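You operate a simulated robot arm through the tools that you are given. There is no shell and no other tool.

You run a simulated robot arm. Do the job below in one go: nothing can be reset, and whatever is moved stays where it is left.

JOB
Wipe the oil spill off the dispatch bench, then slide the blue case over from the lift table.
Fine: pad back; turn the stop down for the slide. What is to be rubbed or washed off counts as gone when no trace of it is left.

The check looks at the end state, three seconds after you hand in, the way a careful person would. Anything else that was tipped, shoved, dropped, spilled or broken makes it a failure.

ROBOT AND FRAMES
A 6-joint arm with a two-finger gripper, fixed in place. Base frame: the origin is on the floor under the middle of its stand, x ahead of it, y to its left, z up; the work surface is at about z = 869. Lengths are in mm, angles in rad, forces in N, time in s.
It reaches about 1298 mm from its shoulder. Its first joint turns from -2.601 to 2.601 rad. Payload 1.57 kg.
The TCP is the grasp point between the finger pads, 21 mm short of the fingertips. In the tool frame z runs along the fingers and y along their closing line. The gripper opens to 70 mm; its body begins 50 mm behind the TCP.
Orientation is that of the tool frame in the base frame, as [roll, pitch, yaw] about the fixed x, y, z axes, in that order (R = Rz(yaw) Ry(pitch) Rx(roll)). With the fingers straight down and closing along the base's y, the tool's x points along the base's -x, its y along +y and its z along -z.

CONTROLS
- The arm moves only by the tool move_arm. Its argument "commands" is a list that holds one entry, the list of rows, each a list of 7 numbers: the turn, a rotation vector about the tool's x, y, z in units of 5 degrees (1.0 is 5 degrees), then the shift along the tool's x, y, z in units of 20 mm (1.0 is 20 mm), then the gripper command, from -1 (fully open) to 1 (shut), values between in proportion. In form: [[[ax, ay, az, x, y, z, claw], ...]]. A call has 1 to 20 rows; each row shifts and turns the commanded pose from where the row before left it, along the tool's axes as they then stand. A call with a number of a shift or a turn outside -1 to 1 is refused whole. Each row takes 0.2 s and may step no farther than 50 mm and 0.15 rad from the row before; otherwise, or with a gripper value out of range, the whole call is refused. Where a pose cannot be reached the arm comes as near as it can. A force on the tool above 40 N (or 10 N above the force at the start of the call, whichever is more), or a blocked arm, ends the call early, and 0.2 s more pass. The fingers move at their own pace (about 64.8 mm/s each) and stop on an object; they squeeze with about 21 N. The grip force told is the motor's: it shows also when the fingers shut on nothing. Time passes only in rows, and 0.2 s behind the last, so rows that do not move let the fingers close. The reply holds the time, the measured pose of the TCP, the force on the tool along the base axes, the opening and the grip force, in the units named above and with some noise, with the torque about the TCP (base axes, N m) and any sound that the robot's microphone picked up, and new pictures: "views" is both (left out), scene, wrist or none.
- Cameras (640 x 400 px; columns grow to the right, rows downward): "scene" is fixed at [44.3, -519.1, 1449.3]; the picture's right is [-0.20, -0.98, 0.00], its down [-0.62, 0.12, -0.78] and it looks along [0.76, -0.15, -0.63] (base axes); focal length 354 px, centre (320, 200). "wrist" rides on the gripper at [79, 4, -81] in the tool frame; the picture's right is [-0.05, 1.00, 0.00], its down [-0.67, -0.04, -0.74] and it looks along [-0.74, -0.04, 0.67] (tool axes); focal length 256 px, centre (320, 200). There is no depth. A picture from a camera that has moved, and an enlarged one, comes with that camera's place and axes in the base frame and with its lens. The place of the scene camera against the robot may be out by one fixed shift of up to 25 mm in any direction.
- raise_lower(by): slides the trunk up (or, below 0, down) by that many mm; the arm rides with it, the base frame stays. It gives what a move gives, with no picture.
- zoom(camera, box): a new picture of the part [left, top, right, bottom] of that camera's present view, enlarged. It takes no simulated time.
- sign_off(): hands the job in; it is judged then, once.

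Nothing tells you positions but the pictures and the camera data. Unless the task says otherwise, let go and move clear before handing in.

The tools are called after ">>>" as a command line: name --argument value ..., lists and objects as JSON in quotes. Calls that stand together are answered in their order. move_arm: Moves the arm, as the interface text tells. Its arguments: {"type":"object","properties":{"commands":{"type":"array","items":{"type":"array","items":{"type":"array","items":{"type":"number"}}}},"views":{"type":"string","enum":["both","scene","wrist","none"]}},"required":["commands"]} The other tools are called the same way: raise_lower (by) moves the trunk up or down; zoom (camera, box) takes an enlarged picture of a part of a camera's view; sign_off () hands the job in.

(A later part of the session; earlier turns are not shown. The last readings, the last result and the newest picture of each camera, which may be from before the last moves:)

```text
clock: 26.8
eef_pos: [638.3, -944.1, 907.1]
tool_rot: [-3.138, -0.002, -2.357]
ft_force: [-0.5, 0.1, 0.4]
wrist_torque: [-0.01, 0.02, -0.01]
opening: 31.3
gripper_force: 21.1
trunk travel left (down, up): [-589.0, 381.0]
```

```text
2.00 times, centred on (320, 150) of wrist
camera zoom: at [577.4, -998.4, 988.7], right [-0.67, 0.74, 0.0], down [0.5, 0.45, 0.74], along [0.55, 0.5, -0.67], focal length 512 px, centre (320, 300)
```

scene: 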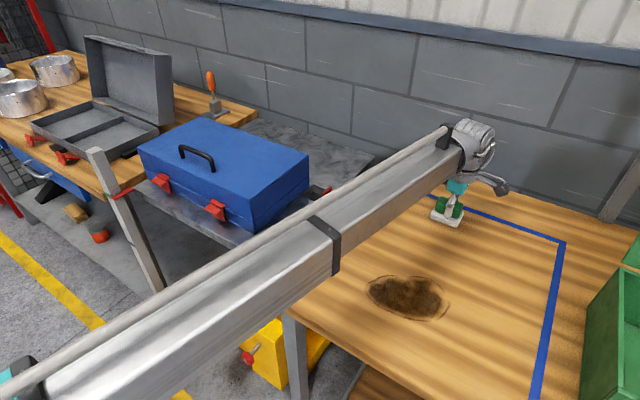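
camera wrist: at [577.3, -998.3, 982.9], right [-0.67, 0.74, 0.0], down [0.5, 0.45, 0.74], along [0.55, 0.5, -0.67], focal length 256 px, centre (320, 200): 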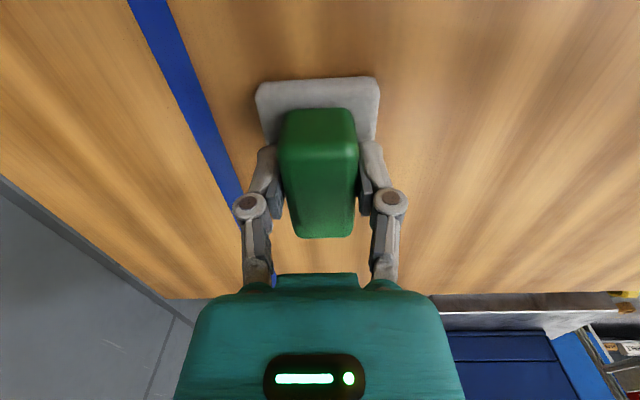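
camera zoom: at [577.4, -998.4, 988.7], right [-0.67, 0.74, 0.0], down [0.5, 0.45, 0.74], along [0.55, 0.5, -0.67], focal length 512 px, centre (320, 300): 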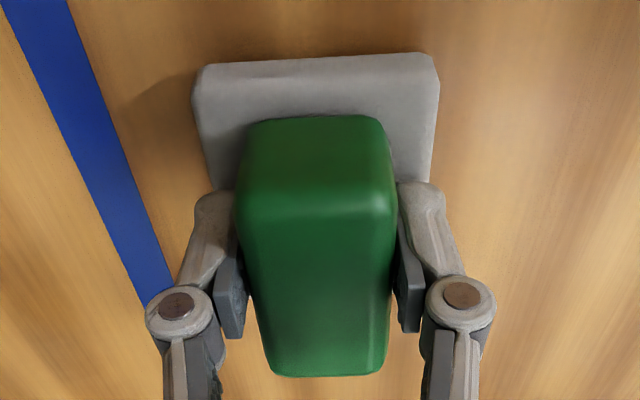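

The pad is held and lifted. I'll raise it a bit more and carry it to the edge of the spill.

>>> raise_lower --by 19

>>> move_arm --commands '[[[0, 0, 0, -0.34, 0.99, 0, 1], [0, 0, 0, -0.34, 0.99, 0, 1], [0, 0, 0, -0.34, 0.99, 0, 1], [0, 0, 0, -0.34, 0.99, 0, 1], [0, 0, 0, -0.34, 0.99, 0, 1], [0, 0, 0, -0.34, 0.99, 0, 1], [0, 0, 0, -0.34, 0.99, 0, 1], [0, 0, 0, -0.34, 0.99, 0, 1], [0, 0, 0, -0.34, 0.99, 0, 1], [0, 0, 0, -0.34, 0.99, 0, 1], [0, 0, 0, 0, 0, 0, 1]]]' --views "both"

```text
clock: 27.5
eef_pos: [637.6, -945.9, 926.5]
tool_rot: [-3.139, -0.002, -2.356]
ft_force: [0.0, -0.7, -0.7]
wrist_torque: [0.0, -0.01, -0.04]
opening: 31.5
gripper_force: 21.0
trunk travel left (down, up): [-608.0, 362.0]
```

```text
clock: 29.9
eef_pos: [546.1, -757.4, 926.0]
tool_rot: [-3.138, 0.0, -2.357]
ft_force: [0.3, -0.2, -0.3]
wrist_torque: [-0.04, 0.0, -0.04]
opening: 31.2
gripper_force: 20.9
trunk travel left (down, up): [-608.0, 362.0]
camera wrist: at [486.8, -810.2, 1007.9], right [-0.67, 0.74, 0.0], down [0.5, 0.45, 0.74], along [0.55, 0.5, -0.67], focal length 256 px, centre (320, 200)
```

scene: 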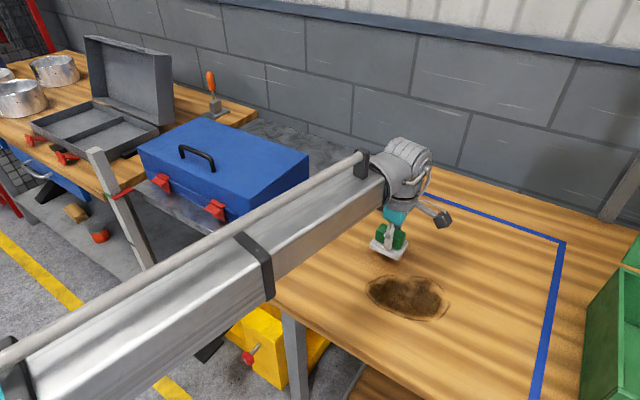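
wrist: 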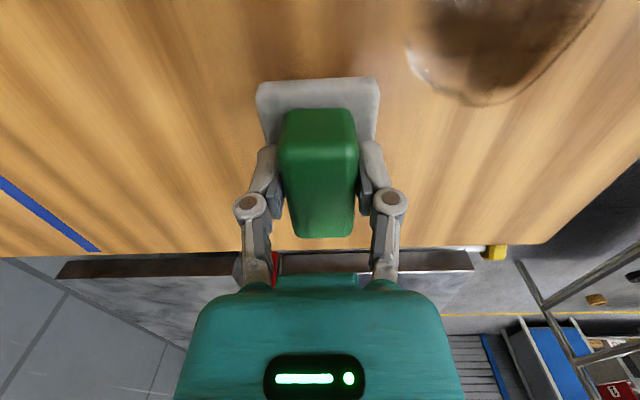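

I'm beside the spill's near-left edge. I'll lower the pad onto the bench carefully.

>>> raise_lower --by -25

```text
clock: 30.6
eef_pos: [546.4, -757.4, 900.8]
tool_rot: [-3.139, -0.002, -2.355]
ft_force: [0.8, 0.3, -0.4]
wrist_torque: [0.01, 0.0, 0.01]
opening: 31.4
gripper_force: 21.2
trunk travel left (down, up): [-583.0, 387.0]
```

>>> raise_lower --by -2

```text
clock: 31.1
eef_pos: [546.5, -755.8, 900.1]
tool_rot: [-3.136, -0.002, -2.356]
ft_force: [4.9, -5.9, 22.6]
wrist_torque: [-0.15, -0.14, 0.0]
opening: 31.4
gripper_force: 20.8
trunk travel left (down, up): [-581.0, 389.0]
```

Contact is at 22 N, more than needed. I'll ease off slightly and start with strokes across the spill.

>>> raise_lower --by 0.8

>>> move_arm --commands '[[[0, 0, 0, 0, 0.75, 0, 1], [0, 0, 0, 0, 0.75, 0, 1], [0, 0, 0, 0, 0.75, 0, 1], [0, 0, 0, 0, 0.75, 0, 1], [0, 0, 0, 0, 0.75, 0, 1], [0, 0, 0, 0, 0.75, 0, 1], [0, 0, 0, 0, 0.75, 0, 1], [0, 0, 0, 0, 0.75, 0, 1], [0, 0, 0, 0, 0.75, 0, 1]]]' --views "both"

```text
clock: 31.6
eef_pos: [546.5, -755.8, 900.6]
tool_rot: [-3.136, -0.002, -2.358]
ft_force: [4.4, -5.8, 16.4]
wrist_torque: [-0.19, -0.17, 0.02]
opening: 31.2
gripper_force: 21.1
trunk travel left (down, up): [-582.0, 388.0]
```

```text
clock: 33.6
eef_pos: [450.2, -660.5, 901.5]
tool_rot: [-3.138, -0.001, -2.356]
ft_force: [3.6, -2.2, 14.3]
wrist_torque: [-0.09, -0.1, -0.01]
opening: 31.7
gripper_force: 20.9
trunk travel left (down, up): [-582.0, 388.0]
camera wrist: at [390.5, -713.6, 982.3], right [-0.67, 0.74, 0.0], down [0.5, 0.45, 0.74], along [0.55, 0.5, -0.67], focal length 256 px, centre (320, 200)
```

scene: 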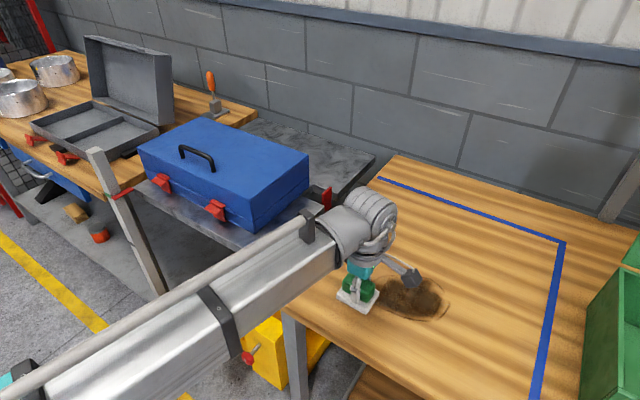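
wrist: 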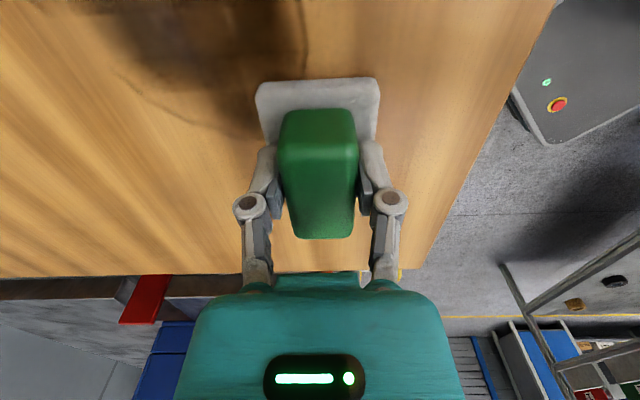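

The pad wipes with a steady 15 N or so. I'll continue with overlapping lanes across the spill.

>>> move_arm --commands '[[[0, 0, 0, 0.8, 0, 0, 1], [0, 0, 0, 0.8, 0, 0, 1], [0, 0, 0, 0, -0.85, 0, 1], [0, 0, 0, 0, -0.85, 0, 1], [0, 0, 0, 0, -0.85, 0, 1], [0, 0, 0, 0, -0.85, 0, 1], [0, 0, 0, 0, -0.85, 0, 1], [0, 0, 0, 0, -0.85, 0, 1], [0, 0, 0, 0, -0.85, 0, 1], [0, 0, 0, 0, -0.85, 0, 1], [0, 0, 0, 0.8, 0, 0, 1], [0, 0, 0, 0.8, 0, 0, 1], [0, 0, 0, 0, 0.85, 0, 1], [0, 0, 0, 0, 0.85, 0, 1], [0, 0, 0, 0, 0.85, 0, 1], [0, 0, 0, 0, 0.85, 0, 1], [0, 0, 0, 0, 0.85, 0, 1], [0, 0, 0, 0, 0.85, 0, 1], [0, 0, 0, 0, 0.85, 0, 1], [0, 0, 0, 0, 0.85, 0, 1]]]' --views "both"

```text
clock: 37.8
eef_pos: [405.7, -705.0, 900.9]
tool_rot: [-3.138, -0.002, -2.358]
ft_force: [0.0, -2.1, 9.1]
wrist_torque: [-0.1, -0.03, -0.03]
opening: 31.2
gripper_force: 20.9
trunk travel left (down, up): [-582.0, 388.0]
camera wrist: at [345.4, -758.1, 982.1], right [-0.67, 0.74, 0.0], down [0.5, 0.45, 0.74], along [0.55, 0.5, -0.67], focal length 256 px, centre (320, 200)
```

scene: 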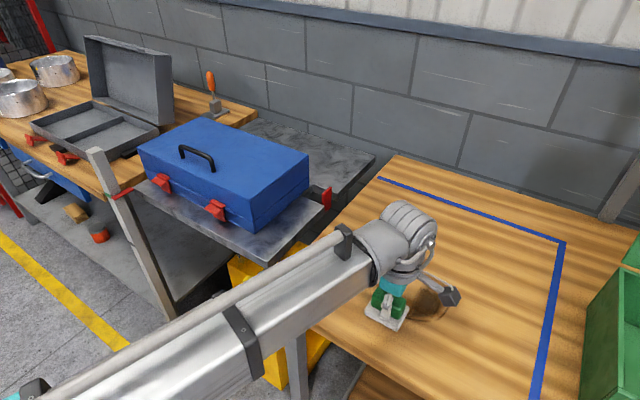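
wrist: 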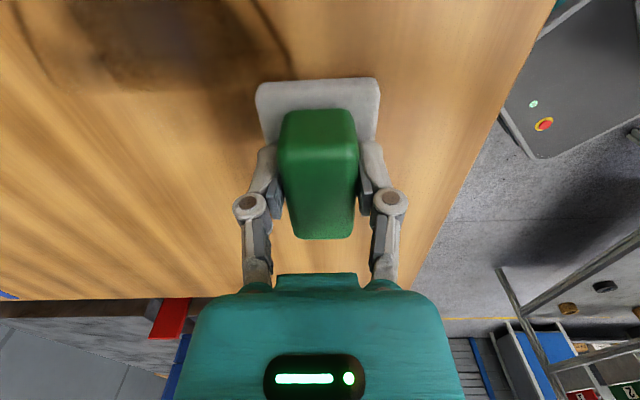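

The wiped lanes look clean, so I'll carry on with the next ones.

>>> move_arm --commands '[[[0, 0, 0, 0.8, 0, 0, 1], [0, 0, 0, 0.8, 0, 0, 1], [0, 0, 0, 0, -0.85, 0, 1], [0, 0, 0, 0, -0.85, 0, 1], [0, 0, 0, 0, -0.85, 0, 1], [0, 0, 0, 0, -0.85, 0, 1], [0, 0, 0, 0, -0.85, 0, 1], [0, 0, 0, 0, -0.85, 0, 1], [0, 0, 0, 0, -0.85, 0, 1], [0, 0, 0, 0, -0.85, 0, 1], [0, 0, 0, 0.8, 0, 0, 1], [0, 0, 0, 0.8, 0, 0, 1], [0, 0, 0, 0, 0.85, 0, 1], [0, 0, 0, 0, 0.85, 0, 1], [0, 0, 0, 0, 0.85, 0, 1], [0, 0, 0, 0, 0.85, 0, 1], [0, 0, 0, 0, 0.85, 0, 1], [0, 0, 0, 0, 0.85, 0, 1], [0, 0, 0, 0, 0.85, 0, 1], [0, 0, 0, 0, 0.85, 0, 1]]]' --views "both"

```text
clock: 42.0
eef_pos: [360.4, -750.1, 899.4]
tool_rot: [-3.138, -0.002, -2.357]
ft_force: [1.1, 0.1, 5.0]
wrist_torque: [-0.1, -0.07, 0.01]
opening: 31.3
gripper_force: 21.1
trunk travel left (down, up): [-582.0, 388.0]
camera wrist: at [300.7, -803.3, 982.0], right [-0.67, 0.74, 0.0], down [0.5, 0.45, 0.74], along [0.55, 0.5, -0.67], focal length 256 px, centre (320, 200)
```

scene: 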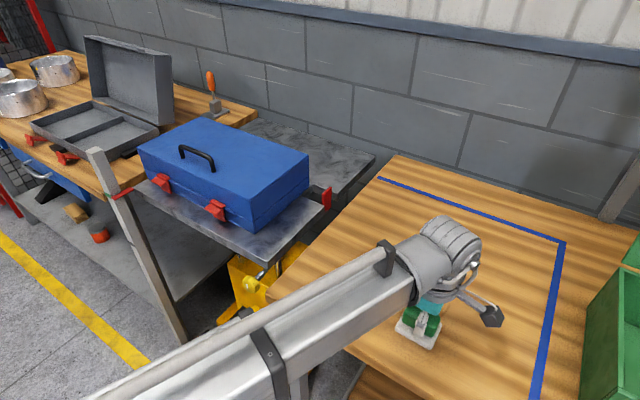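
wrist: 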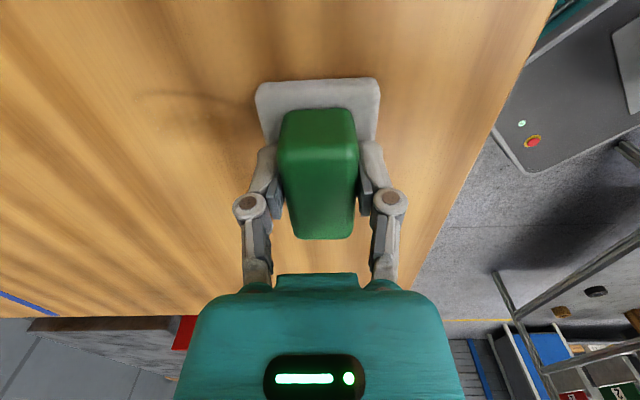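

One faint arc remains at the far end, in the lane I haven't wiped yet. I'll press slightly more and do the last lanes.

>>> raise_lower --by -0.6

>>> move_arm --commands '[[[0, 0, 0, 0.8, 0, 0, 1], [0, 0, 0, 0.8, 0, 0, 1], [0, 0, 0, 0, -0.85, 0, 1], [0, 0, 0, 0, -0.85, 0, 1], [0, 0, 0, 0, -0.85, 0, 1], [0, 0, 0, 0, -0.85, 0, 1], [0, 0, 0, 0, -0.85, 0, 1], [0, 0, 0, 0, -0.85, 0, 1], [0, 0, 0, 0, -0.85, 0, 1], [0, 0, 0, 0, -0.85, 0, 1], [0, 0, 0, 0.5, 0, 0, 1], [0, 0, 0, 0, 0.85, 0, 1], [0, 0, 0, 0, 0.85, 0, 1], [0, 0, 0, 0, 0.85, 0, 1], [0, 0, 0, 0, 0.85, 0, 1], [0, 0, 0, 0, 0.85, 0, 1], [0, 0, 0, 0, 0.85, 0, 1], [0, 0, 0, 0, 0.85, 0, 1], [0, 0, 0, 0, 0.85, 0, 1]]]' --views "both"

```text
clock: 42.5
eef_pos: [360.4, -750.2, 900.0]
tool_rot: [-3.139, -0.001, -2.356]
ft_force: [-0.9, 2.1, 10.0]
wrist_torque: [0.07, 0.01, -0.02]
opening: 31.3
gripper_force: 20.9
trunk travel left (down, up): [-581.0, 389.0]
```

```text
clock: 46.5
eef_pos: [332.3, -781.1, 899.8]
tool_rot: [-3.137, 0.0, -2.356]
ft_force: [1.2, -1.9, 11.6]
wrist_torque: [-0.09, -0.07, -0.03]
opening: 31.2
gripper_force: 21.2
trunk travel left (down, up): [-581.0, 389.0]
camera wrist: at [271.2, -834.7, 981.7], right [-0.67, 0.74, 0.0], down [0.5, 0.45, 0.74], along [0.55, 0.5, -0.67], focal length 256 px, centre (320, 200)
```

scene: 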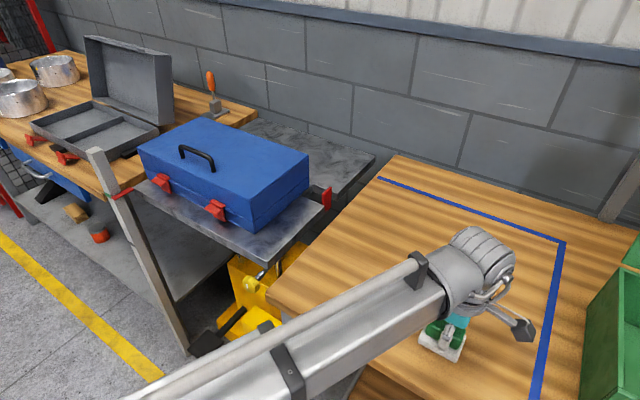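
wrist: 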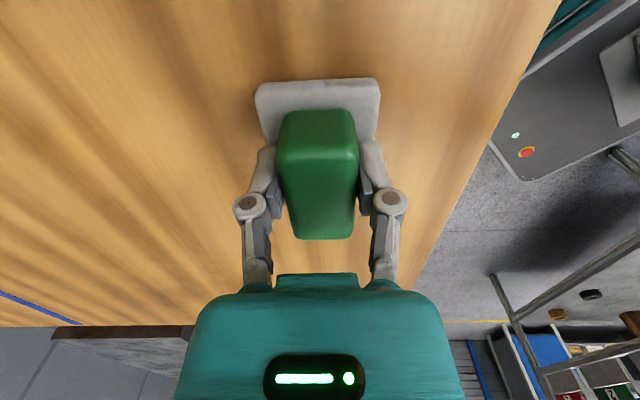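

I'll lift the pad and inspect the whole spill area for traces.

>>> raise_lower --by 60

>>> move_arm --commands '[[[0, 0, 0, 0.5, -0.9, 0, 1], [0, 0, 0, 0.5, -0.9, 0, 1], [0, 0, 0, 0.5, -0.9, 0, 1], [0, 0, 0, 0, -0.9, 0, 1], [0, 0, 0, 0, -0.9, 0, 1], [0, 0, 0, 0, -0.9, 0, 1], [0, 0, 0, 0, -0.9, 0, 1], [0, 0, 0, 0, -0.9, 0, 1], [0, 0, 0, 0, -0.9, 0, 1], [0, 0, 0, 0, -0.9, 0, 1], [0, 0, 0, 0, 0, 0, 1]]]' --views "both"

>>> zoom --camera "scene" --box '[300, 240, 520, 378]'

>>> zoom --camera "wrist" --box '[320, 0, 600, 175]'

```text
clock: 47.5
eef_pos: [332.4, -782.1, 958.9]
tool_rot: [-3.139, -0.002, -2.356]
ft_force: [-0.5, 0.3, -0.8]
wrist_torque: [-0.01, -0.02, 0.03]
opening: 31.2
gripper_force: 21.4
trunk travel left (down, up): [-641.0, 329.0]
```

```text
clock: 49.9
eef_pos: [436.6, -932.0, 959.5]
tool_rot: [-3.138, -0.002, -2.356]
ft_force: [0.8, 0.3, -0.1]
wrist_torque: [0.03, 0.0, 0.02]
opening: 31.3
gripper_force: 20.5
trunk travel left (down, up): [-641.0, 329.0]
camera wrist: at [377.7, -984.1, 1040.9], right [-0.67, 0.74, 0.0], down [0.5, 0.45, 0.74], along [0.55, 0.5, -0.67], focal length 256 px, centre (320, 200)
```

scene: 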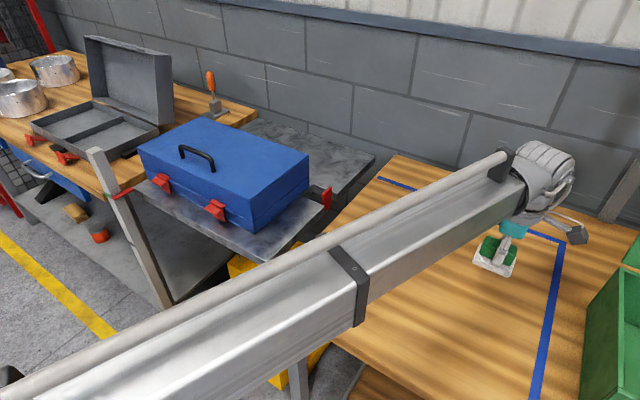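
wrist: 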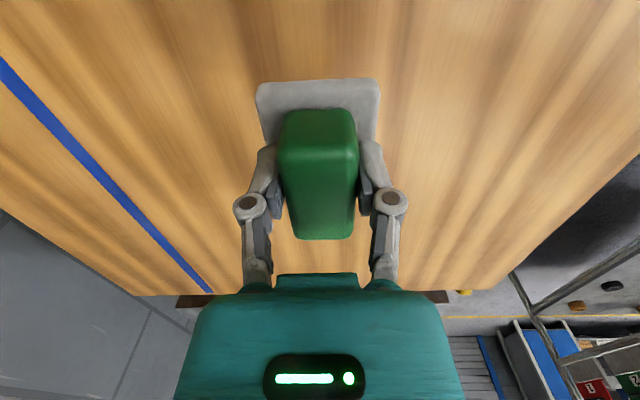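

```text
2.90 times, centred on (410, 309) of scene
camera zoom: at [44.3, -519.1, 1449.3], right [-0.2, -0.98, 0.0], down [-0.62, 0.12, -0.78], along [0.76, -0.15, -0.63], focal length 1027 px, centre (59, -116)
```

zoom: 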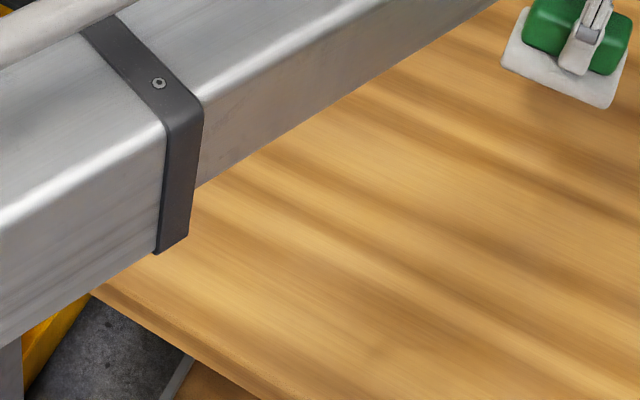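

```text
2.29 times, centred on (460, 88) of wrist
camera zoom: at [377.7, -984.1, 1040.9], right [-0.67, 0.74, 0.0], down [0.5, 0.45, 0.74], along [0.55, 0.5, -0.67], focal length 585 px, centre (0, 457)
```

zoom: 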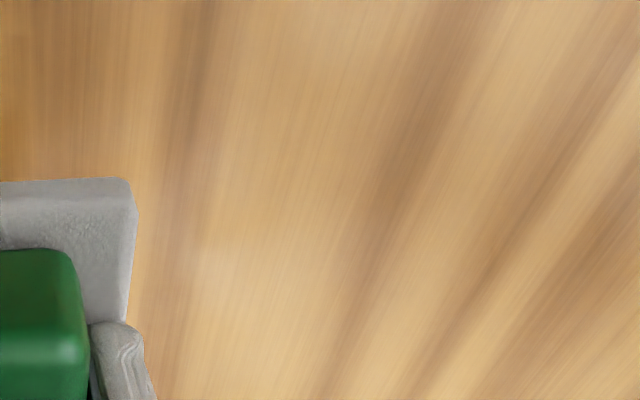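

>>> zoom --camera "wrist" --box '[370, 110, 610, 290]'

>>> zoom --camera "wrist" --box '[330, 60, 530, 210]'

```text
2.22 times, centred on (490, 200) of wrist
camera zoom: at [377.7, -984.1, 1040.9], right [-0.67, 0.74, 0.0], down [0.5, 0.45, 0.74], along [0.55, 0.5, -0.67], focal length 569 px, centre (-58, 200)
```

zoom: 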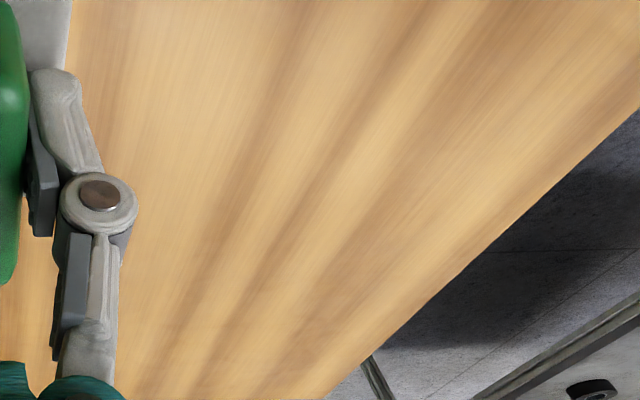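

```text
2.67 times, centred on (430, 135) of wrist
camera zoom: at [377.7, -984.1, 1040.9], right [-0.67, 0.74, 0.0], down [0.5, 0.45, 0.74], along [0.55, 0.5, -0.67], focal length 683 px, centre (27, 373)
```

zoom: 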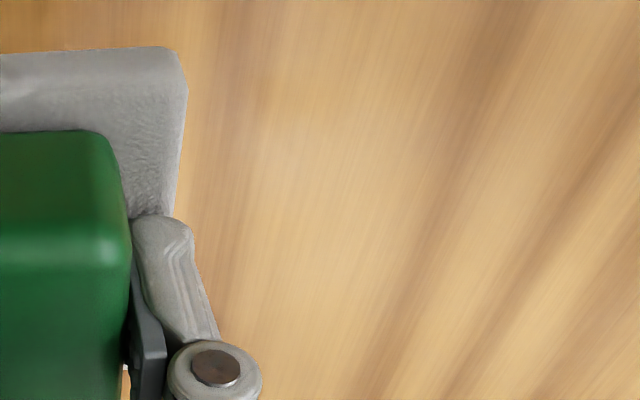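

It looks clean from here. I'll take one more look from the earlier viewpoint to be sure nothing remains at the near end.

>>> move_arm --commands '[[[0, 0, 0, -0.9, 0.3, 0, 1], [0, 0, 0, -0.9, 0.3, 0, 1], [0, 0, 0, -0.9, 0.3, 0, 1], [0, 0, 0, -0.9, 0.3, 0, 1], [0, 0, 0, -0.9, 0.3, 0, 1], [0, 0, 0, -0.9, 0.3, 0, 1], [0, 0, 0, 0, 0, 0, 1]]]' --views "both"

>>> zoom --camera "wrist" --box '[360, 0, 600, 180]'

>>> zoom --camera "wrist" --box '[370, 100, 570, 250]'

>>> zoom --camera "scene" --box '[330, 240, 520, 360]'

```text
clock: 51.5
eef_pos: [489.1, -828.1, 959.9]
tool_rot: [-3.139, -0.003, -2.356]
ft_force: [0.1, 0.1, -0.7]
wrist_torque: [-0.02, 0.02, 0.0]
opening: 31.3
gripper_force: 20.5
trunk travel left (down, up): [-641.0, 329.0]
camera wrist: at [429.3, -881.4, 1041.0], right [-0.67, 0.74, 0.0], down [0.5, 0.45, 0.74], along [0.55, 0.5, -0.67], focal length 256 px, centre (320, 200)
```

scene: 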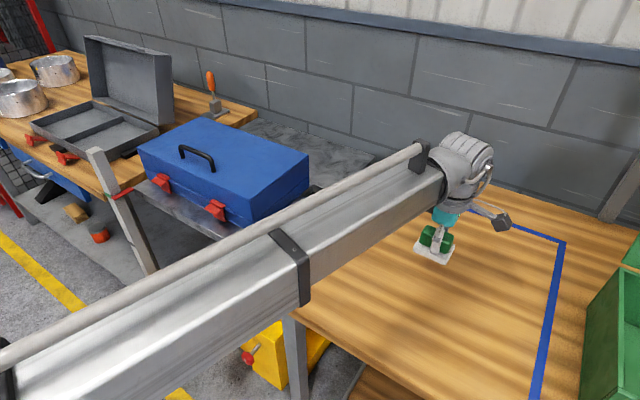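
wrist: 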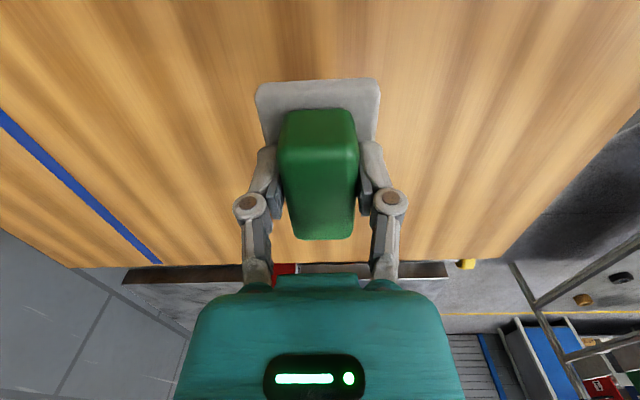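

```text
2.22 times, centred on (480, 90) of wrist
camera zoom: at [429.3, -881.4, 1041.0], right [-0.67, 0.74, 0.0], down [0.5, 0.45, 0.74], along [0.55, 0.5, -0.67], focal length 569 px, centre (-36, 444)
```

zoom: 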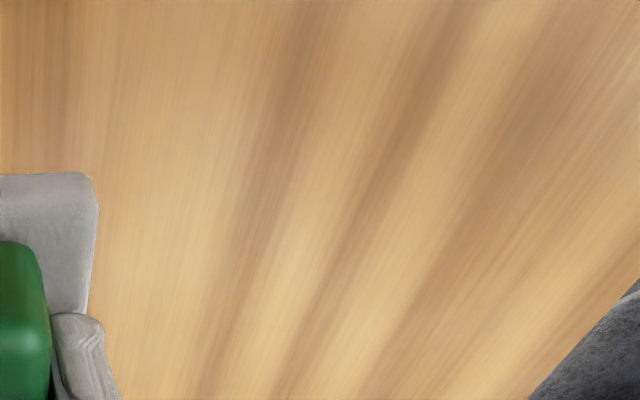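

```text
2.67 times, centred on (470, 175) of wrist
camera zoom: at [429.3, -881.4, 1041.0], right [-0.67, 0.74, 0.0], down [0.5, 0.45, 0.74], along [0.55, 0.5, -0.67], focal length 683 px, centre (-80, 267)
```

zoom: 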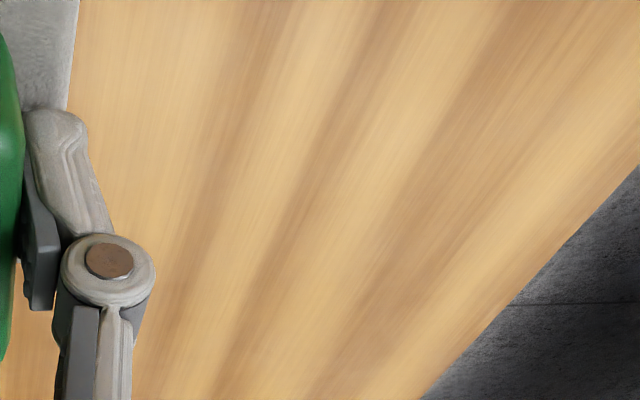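

```text
3.33 times, centred on (425, 300) of scene
camera zoom: at [44.3, -519.1, 1449.3], right [-0.2, -0.98, 0.0], down [-0.62, 0.12, -0.78], along [0.76, -0.15, -0.63], focal length 1181 px, centre (-30, -133)
```

zoom: 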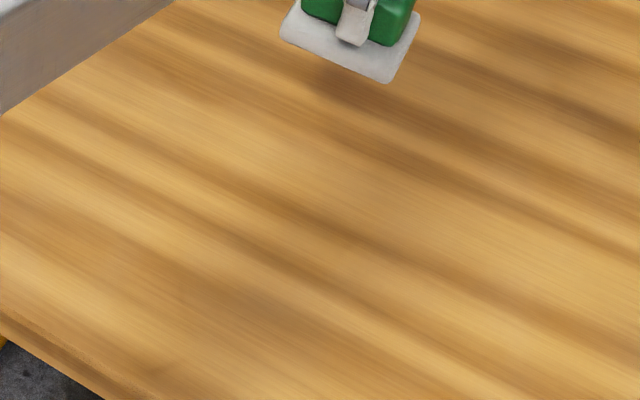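

The bench is clean in both views. Now I'll take the pad back to its original place, staying raised until it is aligned.

>>> move_arm --commands '[[[0, 0, 0, -0.11, -0.94, 0, 1], [0, 0, 0, -0.11, -0.94, 0, 1], [0, 0, 0, -0.11, -0.94, 0, 1], [0, 0, 0, -0.11, -0.94, 0, 1], [0, 0, 0, -0.11, -0.94, 0, 1], [0, 0, 0, -0.11, -0.94, 0, 1], [0, 0, 0, -0.11, -0.94, 0, 1], [0, 0, 0, -0.11, -0.94, 0, 1], [0, 0, 0, -0.11, -0.94, 0, 1], [0, 0, 0, -0.11, -0.94, 0, 1], [0, 0, 0, 0, 0, 0, 1], [0, 0, 0, 0, 0, 0, 1]]]' --views "both"

>>> raise_lower --by -45

```text
clock: 54.1
eef_pos: [636.8, -946.6, 960.1]
tool_rot: [-3.135, -0.003, -2.357]
ft_force: [0.5, -0.1, -1.0]
wrist_torque: [0.01, 0.02, -0.01]
opening: 31.3
gripper_force: 20.9
trunk travel left (down, up): [-641.0, 329.0]
camera wrist: at [576.7, -999.1, 1041.0], right [-0.67, 0.74, -0.01], down [0.49, 0.45, 0.74], along [0.56, 0.49, -0.67], focal length 256 px, centre (320, 200)
```

scene: 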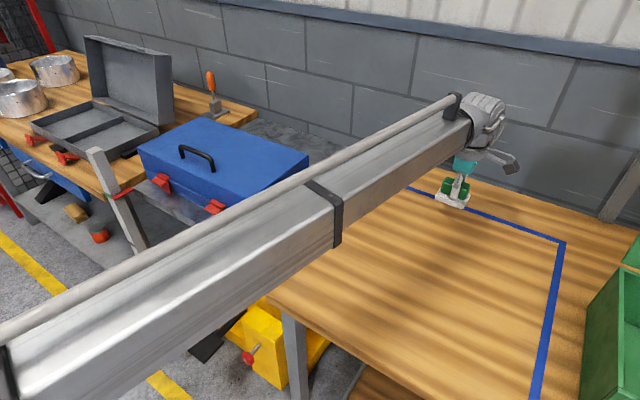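
wrist: 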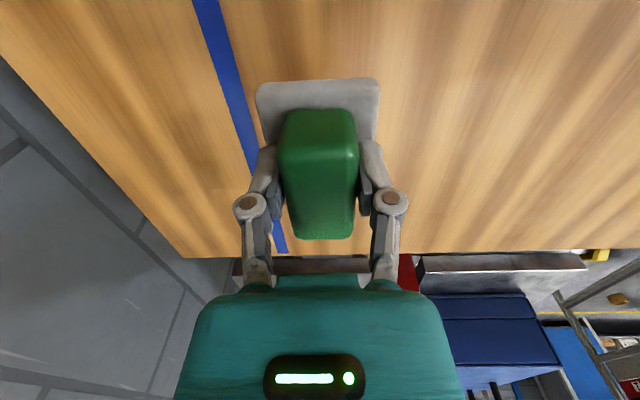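

```text
clock: 55.0
eef_pos: [637.0, -945.6, 914.8]
tool_rot: [-3.137, -0.002, -2.356]
ft_force: [-0.1, 0.0, -0.4]
wrist_torque: [-0.03, -0.02, 0.0]
opening: 31.3
gripper_force: 21.3
trunk travel left (down, up): [-596.0, 374.0]
```

The position matches the original grasp to about a millimetre. I'll set it down.

>>> raise_lower --by -13

```text
clock: 55.6
eef_pos: [635.8, -944.9, 900.5]
tool_rot: [-3.137, -0.001, -2.358]
ft_force: [0.5, -0.3, -0.5]
wrist_torque: [0.0, 0.0, 0.05]
opening: 31.5
gripper_force: 20.7
trunk travel left (down, up): [-583.0, 387.0]
```

>>> raise_lower --by -1

```text
clock: 56.1
eef_pos: [637.2, -945.5, 900.3]
tool_rot: [-3.136, -0.002, -2.356]
ft_force: [0.4, -0.5, -1.2]
wrist_torque: [-0.02, -0.01, 0.01]
opening: 31.1
gripper_force: 21.1
trunk travel left (down, up): [-582.0, 388.0]
```

>>> raise_lower --by -1

```text
clock: 56.6
eef_pos: [636.4, -946.1, 900.1]
tool_rot: [-3.135, -0.002, -2.354]
ft_force: [1.6, -3.6, 7.4]
wrist_torque: [0.1, 0.02, -0.01]
opening: 31.2
gripper_force: 20.8
trunk travel left (down, up): [-581.0, 389.0]
```

The pad is in contact with the bench. I'll open the fingers gently.

>>> move_arm --commands '[[[0, 0, 0, 0, 0, 0, 0.0], [0, 0, 0, 0, 0, 0, -0.4], [0, 0, 0, 0, 0, 0, -1], [0, 0, 0, 0, 0, 0, -1], [0, 0, 0, 0, 0, 0, -1]]]' --views "both"

>>> raise_lower --by 60

>>> move_arm --commands '[[[0, 0, 0, 0, 0, 0, -1]]]' --views "both"

>>> zoom --camera "wrist" --box '[160, 0, 480, 200]'

```text
clock: 57.9
eef_pos: [637.0, -945.7, 899.0]
tool_rot: [-3.136, -0.002, -2.358]
ft_force: [-1.0, 0.9, 0.1]
wrist_torque: [-0.01, -0.03, -0.02]
opening: 70.0
gripper_force: 0.2
trunk travel left (down, up): [-581.0, 389.0]
camera wrist: at [576.7, -999.1, 981.1], right [-0.67, 0.74, -0.01], down [0.49, 0.45, 0.74], along [0.56, 0.49, -0.67], focal length 256 px, centre (320, 200)
```

scene: 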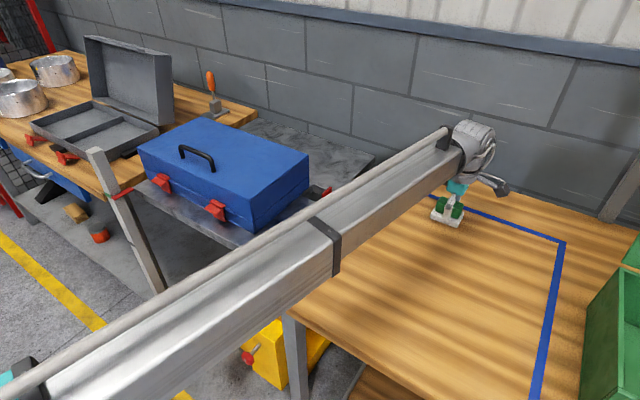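
wrist: 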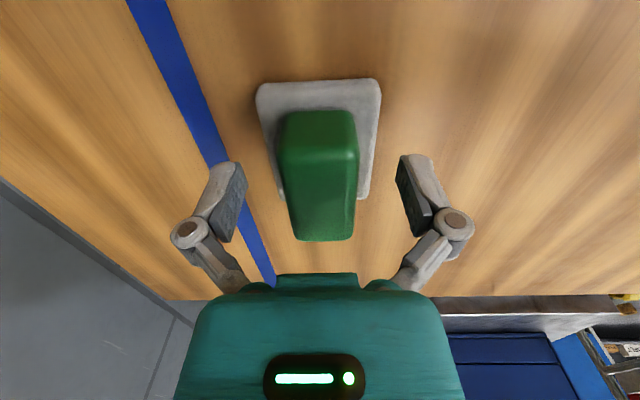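

```text
clock: 58.9
eef_pos: [637.2, -945.2, 958.6]
tool_rot: [-3.136, -0.002, -2.356]
ft_force: [-0.1, -0.3, 0.0]
wrist_torque: [-0.01, 0.0, -0.01]
opening: 70.0
gripper_force: 0.1
trunk travel left (down, up): [-641.0, 329.0]
```

```text
clock: 59.2
eef_pos: [636.2, -946.4, 960.2]
tool_rot: [-3.138, -0.001, -2.355]
ft_force: [0.7, -0.2, 0.1]
wrist_torque: [0.0, 0.02, -0.01]
opening: 69.9
gripper_force: 0.0
trunk travel left (down, up): [-641.0, 329.0]
camera wrist: at [576.7, -999.1, 1041.0], right [-0.67, 0.74, -0.01], down [0.49, 0.45, 0.74], along [0.56, 0.49, -0.67], focal length 256 px, centre (320, 200)
```

scene: 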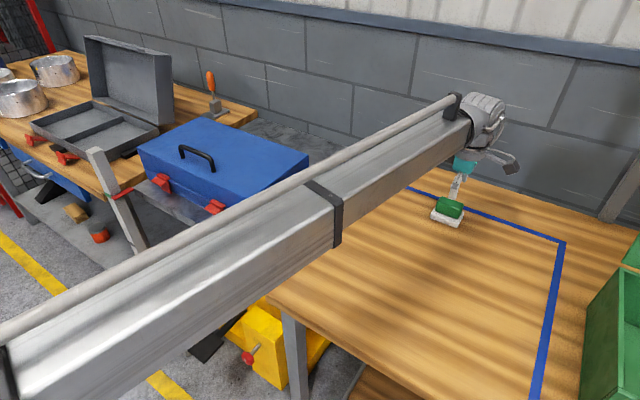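
wrist: 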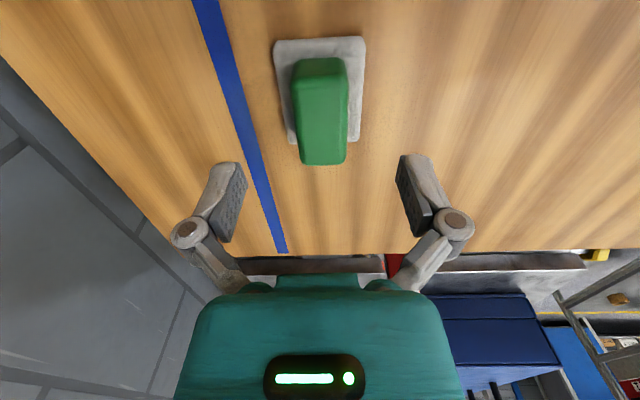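

```text
2.00 times, centred on (320, 100) of wrist
camera zoom: at [576.7, -999.1, 1041.0], right [-0.67, 0.74, -0.01], down [0.49, 0.45, 0.74], along [0.56, 0.49, -0.67], focal length 512 px, centre (320, 400)
```

zoom: 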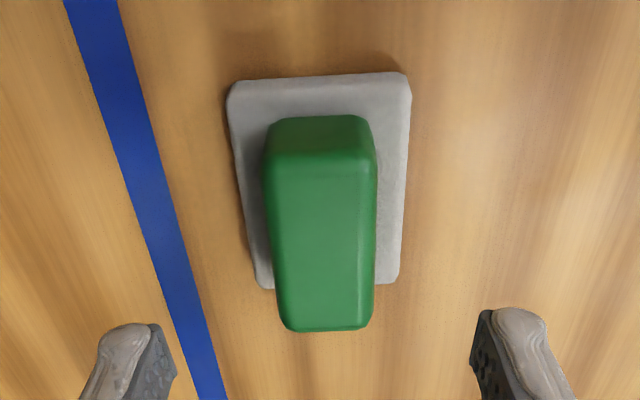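

The pad is back in its original place and the spill is gone. Next I'll close the fingers, move above the gap by the stop, and turn the gripper 90° so the camera sees the stop side-on along its rod.

>>> move_arm --commands '[[[0, 0, 0, -0.99, 0.56, 0, 0], [0, 0, 0, -0.99, 0.56, 0, 1], [0, 0, 0, -0.99, 0.56, 0, 1], [0, 0, 0, -0.99, 0.56, 0, 1], [0, 0, 0, -0.99, 0.56, 0, 1], [0, 0, 0, -0.99, 0.56, 0, 1], [0, 0, 0, -0.99, 0.56, 0, 1], [0, 0, 0, -0.99, 0.56, 0, 1], [0, 0, 0, -0.99, 0.56, 0, 1], [0, 0, 0, -0.99, 0.56, 0, 1], [0, 0, 0, 0, 0, 0, 1]]]' --views "both"

```text
clock: 61.6
eef_pos: [699.5, -726.1, 960.4]
tool_rot: [-3.135, -0.001, -2.356]
ft_force: [0.2, 0.5, 0.8]
wrist_torque: [-0.01, -0.03, -0.03]
opening: 0.0
gripper_force: 21.5
trunk travel left (down, up): [-641.0, 329.0]
camera wrist: at [638.6, -778.6, 1041.1], right [-0.67, 0.74, -0.01], down [0.49, 0.45, 0.74], along [0.56, 0.49, -0.67], focal length 256 px, centre (320, 200)
```

scene: 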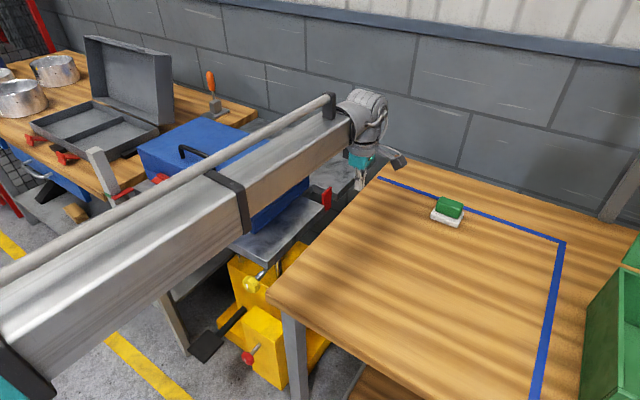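
wrist: 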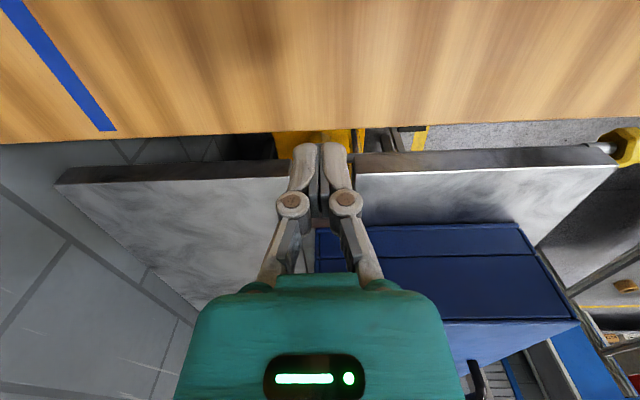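

>>> move_arm --commands '[[[0, 0, 1, 0, 0, 0, 1], [0, 0, 1, 0, 0, 0, 1], [0, 0, 1, 0, 0, 0, 1], [0, 0, 1, 0, 0, 0, 1], [0, 0, 1, 0, 0, 0, 1], [0, 0, 1, 0, 0, 0, 1], [0, 0, 1, 0, 0, 0, 1], [0, 0, 1, 0, 0, 0, 1], [0, 0, 1, 0, 0, 0, 1], [0, 0, 1, 0, 0, 0, 1], [0, 0, 1, 0, 0, 0, 1], [0, 0, 1, 0, 0, 0, 1], [0, 0, 1, 0, 0, 0, 1], [0, 0, 1, 0, 0, 0, 1], [0, 0, 1, 0, 0, 0, 1], [0, 0, 1, 0, 0, 0, 1], [0, 0, 1, 0, 0, 0, 1], [0, 0, 1, 0, 0, 0, 1], [0, 0, 0, 0, 0, 0, 1]]]' --views "wrist"

>>> zoom --camera "wrist" --box '[240, 60, 480, 240]'

```text
clock: 65.7
eef_pos: [697.5, -727.3, 960.1]
tool_rot: [-3.14, 0.005, 2.354]
ft_force: [-0.3, -0.2, -0.7]
wrist_torque: [0.01, -0.05, 0.01]
opening: 0.0
gripper_force: 21.1
trunk travel left (down, up): [-641.0, 329.0]
camera wrist: at [643.8, -668.2, 1040.4], right [0.74, 0.67, 0.0], down [0.44, -0.49, 0.75], along [0.5, -0.56, -0.66], focal length 256 px, centre (320, 200)
```

wrist: 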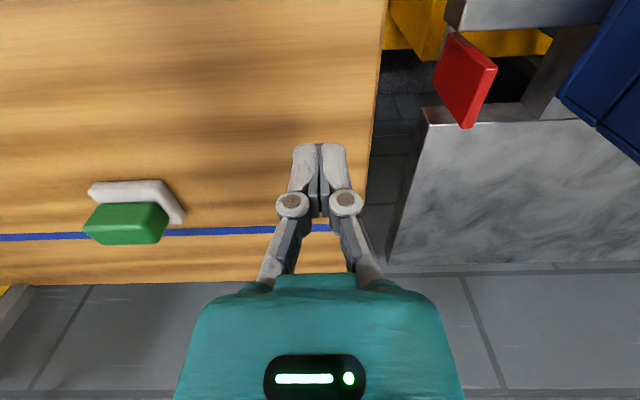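

```text
2.22 times, centred on (360, 150) of wrist
camera zoom: at [643.8, -668.2, 1040.4], right [0.74, 0.67, 0.0], down [0.44, -0.49, 0.75], along [0.5, -0.56, -0.66], focal length 569 px, centre (231, 311)
```

zoom: 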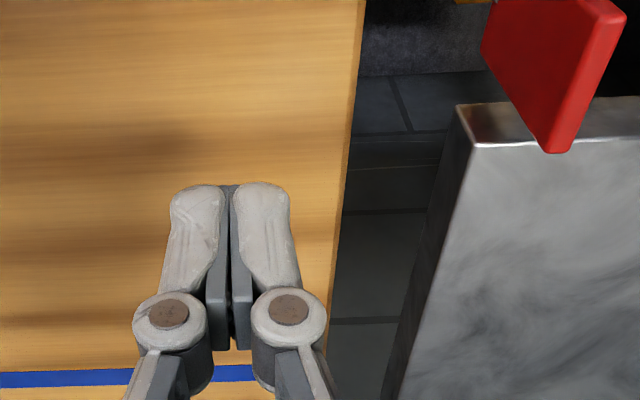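

>>> zoom --camera "wrist" --box '[380, 0, 600, 138]'

```text
2.90 times, centred on (490, 69) of wrist
camera zoom: at [643.8, -668.2, 1040.4], right [0.74, 0.67, 0.0], down [0.44, -0.49, 0.75], along [0.5, -0.56, -0.66], focal length 742 px, centre (-173, 580)
```

zoom: 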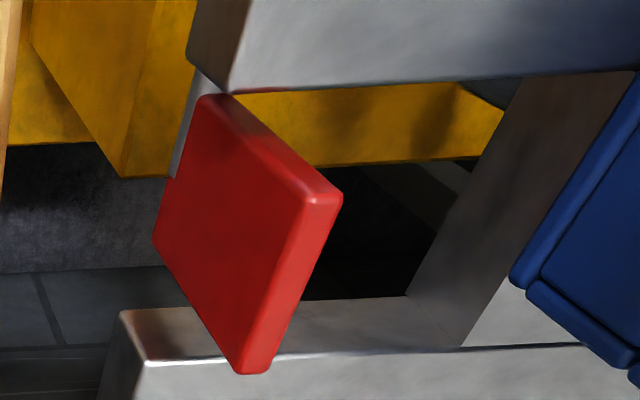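

I now have the geometry: the notch runs about -59 to -137 along the slide direction and the plate stands at about -68, so it should fold inward into the notch. First I'll touch the bench gently with closed fingertips to get its exact height.

>>> raise_lower --by -72

```text
clock: 66.8
eef_pos: [698.2, -727.8, 887.4]
tool_rot: [-3.14, 0.006, 2.356]
ft_force: [0.0, -0.5, -0.8]
wrist_torque: [0.0, 0.0, 0.02]
opening: 0.2
gripper_force: 21.1
trunk travel left (down, up): [-569.0, 401.0]
```

>>> raise_lower --by -3

```text
clock: 67.3
eef_pos: [697.6, -727.7, 884.4]
tool_rot: [-3.139, 0.005, 2.355]
ft_force: [-0.3, 0.7, -0.1]
wrist_torque: [0.04, 0.02, -0.01]
opening: 0.0
gripper_force: 20.3
trunk travel left (down, up): [-566.0, 404.0]
```

>>> raise_lower --by -3

```text
clock: 67.8
eef_pos: [698.2, -728.1, 882.0]
tool_rot: [-3.139, 0.004, 2.356]
ft_force: [-0.1, -0.2, 0.5]
wrist_torque: [-0.03, 0.01, -0.02]
opening: 0.3
gripper_force: 21.2
trunk travel left (down, up): [-563.0, 407.0]
```

>>> raise_lower --by -2

```text
clock: 68.3
eef_pos: [697.5, -727.2, 880.6]
tool_rot: [-3.139, 0.006, 2.356]
ft_force: [1.4, -1.1, 4.3]
wrist_torque: [0.02, -0.01, 0.01]
opening: 0.0
gripper_force: 28.0
trunk travel left (down, up): [-561.0, 409.0]
```

The bench top is at about z = 860. Next I'll touch the lift table's free rear part for its height.

>>> raise_lower --by 60

>>> move_arm --commands '[[[0, 0, 0, -0.69, 0.96, 0, 1], [0, 0, 0, -0.69, 0.96, 0, 1], [0, 0, 0, -0.69, 0.96, 0, 1], [0, 0, 0, -0.69, 0.96, 0, 1], [0, 0, 0, -0.69, 0.96, 0, 1], [0, 0, 0, -0.69, 0.96, 0, 1], [0, 0, 0, 0, 0, 0, 1]]]' --views "both"

```text
clock: 69.3
eef_pos: [698.4, -727.9, 940.3]
tool_rot: [-3.141, 0.005, 2.356]
ft_force: [0.1, 0.3, -0.2]
wrist_torque: [0.0, 0.01, 0.01]
opening: 0.3
gripper_force: 28.6
trunk travel left (down, up): [-621.0, 349.0]
```

```text
clock: 70.9
eef_pos: [838.7, -705.3, 939.6]
tool_rot: [-3.138, 0.006, 2.356]
ft_force: [0.3, -0.4, -0.2]
wrist_torque: [0.01, 0.01, -0.02]
opening: 0.1
gripper_force: 28.9
trunk travel left (down, up): [-621.0, 349.0]
camera wrist: at [783.8, -645.8, 1020.3], right [0.74, 0.67, 0.0], down [0.44, -0.49, 0.75], along [0.5, -0.56, -0.66], focal length 256 px, centre (320, 200)
```

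scene: 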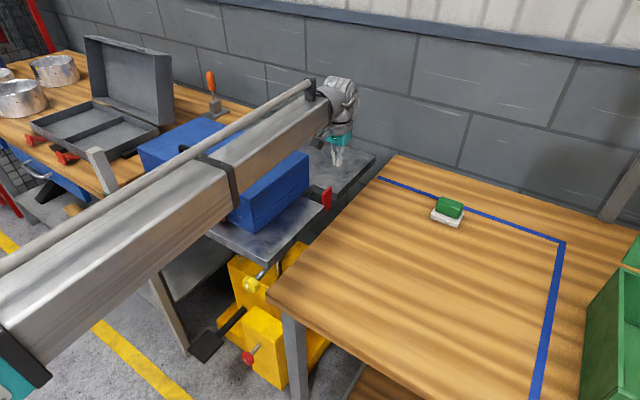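
wrist: 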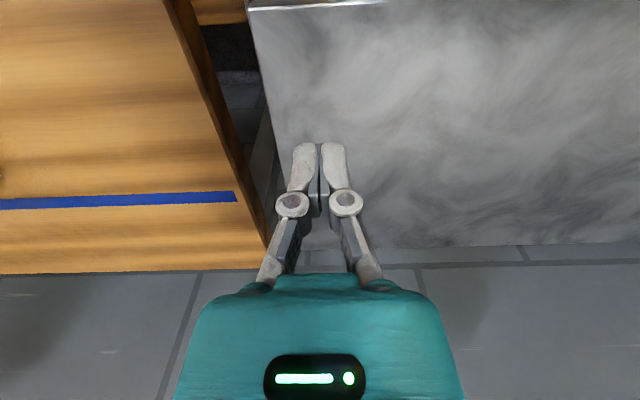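

I'm above the lift table's rear part. I'll lower carefully to touch it.

>>> raise_lower --by -40

```text
clock: 71.7
eef_pos: [837.5, -703.8, 899.4]
tool_rot: [-3.141, 0.008, 2.356]
ft_force: [0.2, 0.4, 0.4]
wrist_torque: [0.02, -0.01, -0.01]
opening: 0.0
gripper_force: 28.9
trunk travel left (down, up): [-581.0, 389.0]
```

>>> raise_lower --by -4

```text
clock: 72.3
eef_pos: [837.9, -704.7, 896.1]
tool_rot: [-3.14, 0.005, 2.356]
ft_force: [0.0, -0.4, 0.3]
wrist_torque: [-0.01, -0.01, 0.01]
opening: 0.0
gripper_force: 29.1
trunk travel left (down, up): [-577.0, 393.0]
```

>>> raise_lower --by -3

```text
clock: 72.8
eef_pos: [836.8, -704.5, 892.6]
tool_rot: [-3.14, 0.005, 2.355]
ft_force: [0.0, -0.5, -0.4]
wrist_torque: [-0.03, 0.02, -0.05]
opening: 0.0
gripper_force: 28.9
trunk travel left (down, up): [-574.0, 396.0]
```

>>> raise_lower --by -3

```text
clock: 73.3
eef_pos: [836.7, -706.1, 890.4]
tool_rot: [-3.14, 0.004, 2.355]
ft_force: [0.4, 0.5, -0.1]
wrist_torque: [0.03, 0.03, 0.03]
opening: 0.1
gripper_force: 28.2
trunk travel left (down, up): [-571.0, 399.0]
```

>>> raise_lower --by -3

```text
clock: 73.8
eef_pos: [837.8, -704.9, 887.5]
tool_rot: [-3.141, 0.008, 2.355]
ft_force: [6.4, -5.6, 22.4]
wrist_torque: [0.02, -0.07, 0.01]
opening: 5.9
gripper_force: 28.6
trunk travel left (down, up): [-568.0, 402.0]
```

The lift top is about 9 mm above the bench, so the case will slide down a small step. Now the stop: I'll rise clear and move to the bench side of the plate.

>>> raise_lower --by 60

>>> move_arm --commands '[[[0, 0, 0, 0.84, -0.67, 0, 1], [0, 0, 0, 0.84, -0.67, 0, 1], [0, 0, 0, 0.84, -0.67, 0, 1], [0, 0, 0, 0.84, -0.67, 0, 1], [0, 0, 0, 0.84, -0.67, 0, 1], [0, 0, 0, 0, 0, 0, 1]]]' --views "wrist"

```text
clock: 74.8
eef_pos: [837.7, -704.7, 947.1]
tool_rot: [-3.141, 0.006, 2.355]
ft_force: [-0.3, -0.1, 1.1]
wrist_torque: [0.0, -0.02, 0.01]
opening: 0.1
gripper_force: 28.8
trunk travel left (down, up): [-628.0, 342.0]
```

```text
clock: 76.2
eef_pos: [730.6, -690.9, 946.3]
tool_rot: [-3.139, 0.005, 2.356]
ft_force: [0.6, -0.2, -0.3]
wrist_torque: [-0.02, -0.02, 0.0]
opening: 0.0
gripper_force: 28.1
trunk travel left (down, up): [-628.0, 342.0]
camera wrist: at [676.7, -632.3, 1027.5], right [0.74, 0.67, 0.0], down [0.44, -0.49, 0.75], along [0.5, -0.56, -0.66], focal length 256 px, centre (320, 200)
```

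wrist: 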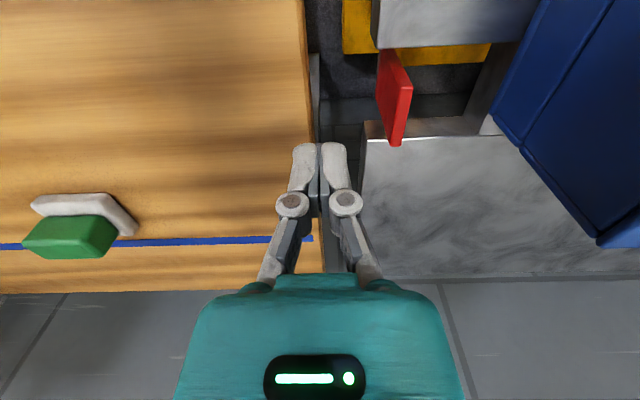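

I'm centred on the plate in the gap. I'll lower so the tips sit just below the plate's top edge, then push gently toward the notch.

>>> raise_lower --by -43

>>> move_arm --commands '[[[0, 0, 0, 0, 0.3, 0, 1], [0, 0, 0, 0, 0.3, 0, 1], [0, 0, 0, 0, 0.3, 0, 1], [0, 0, 0, 0, 0.3, 0, 1], [0, 0, 0, 0, 0, 0, 1]]]' --views "wrist"

```text
clock: 77.1
eef_pos: [731.2, -691.2, 903.6]
tool_rot: [-3.14, 0.004, 2.356]
ft_force: [0.4, 0.2, 1.1]
wrist_torque: [-0.02, 0.01, 0.01]
opening: 0.0
gripper_force: 28.0
trunk travel left (down, up): [-585.0, 385.0]
```

```text
clock: 78.3
eef_pos: [747.0, -675.1, 904.3]
tool_rot: [-3.141, 0.005, 2.356]
ft_force: [0.0, 0.3, -0.1]
wrist_torque: [0.02, 0.0, 0.0]
opening: 0.0
gripper_force: 28.4
trunk travel left (down, up): [-585.0, 385.0]
camera wrist: at [694.1, -615.4, 984.4], right [0.74, 0.67, 0.0], down [0.44, -0.49, 0.75], along [0.5, -0.56, -0.66], focal length 256 px, centre (320, 200)
```

wrist: 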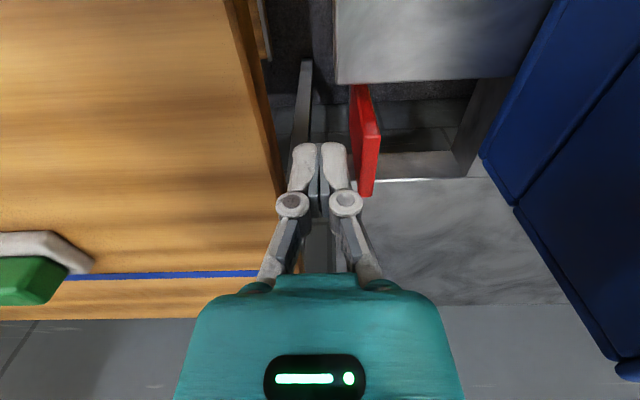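

The fingers are almost touching the plate. I'll push on slowly and watch the force.

>>> move_arm --commands '[[[0, 0, 0, 0, 0.2, 0, 1], [0, 0, 0, 0, 0.2, 0, 1], [0, 0, 0, 0, 0.2, 0, 1], [0, 0, 0, 0, 0, 0, 1]]]' --views "wrist"

```text
clock: 79.3
eef_pos: [756.3, -664.9, 903.4]
tool_rot: [-3.141, 0.005, 2.357]
ft_force: [-1.2, -2.4, 0.6]
wrist_torque: [-0.02, -0.03, -0.02]
opening: 0.1
gripper_force: 28.4
trunk travel left (down, up): [-585.0, 385.0]
camera wrist: at [702.7, -606.0, 984.4], right [0.74, 0.67, 0.0], down [0.44, -0.49, 0.75], along [0.5, -0.56, -0.66], focal length 256 px, centre (320, 200)
```

wrist: 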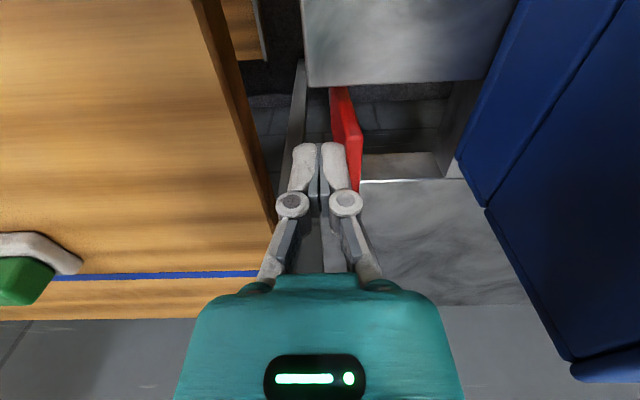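

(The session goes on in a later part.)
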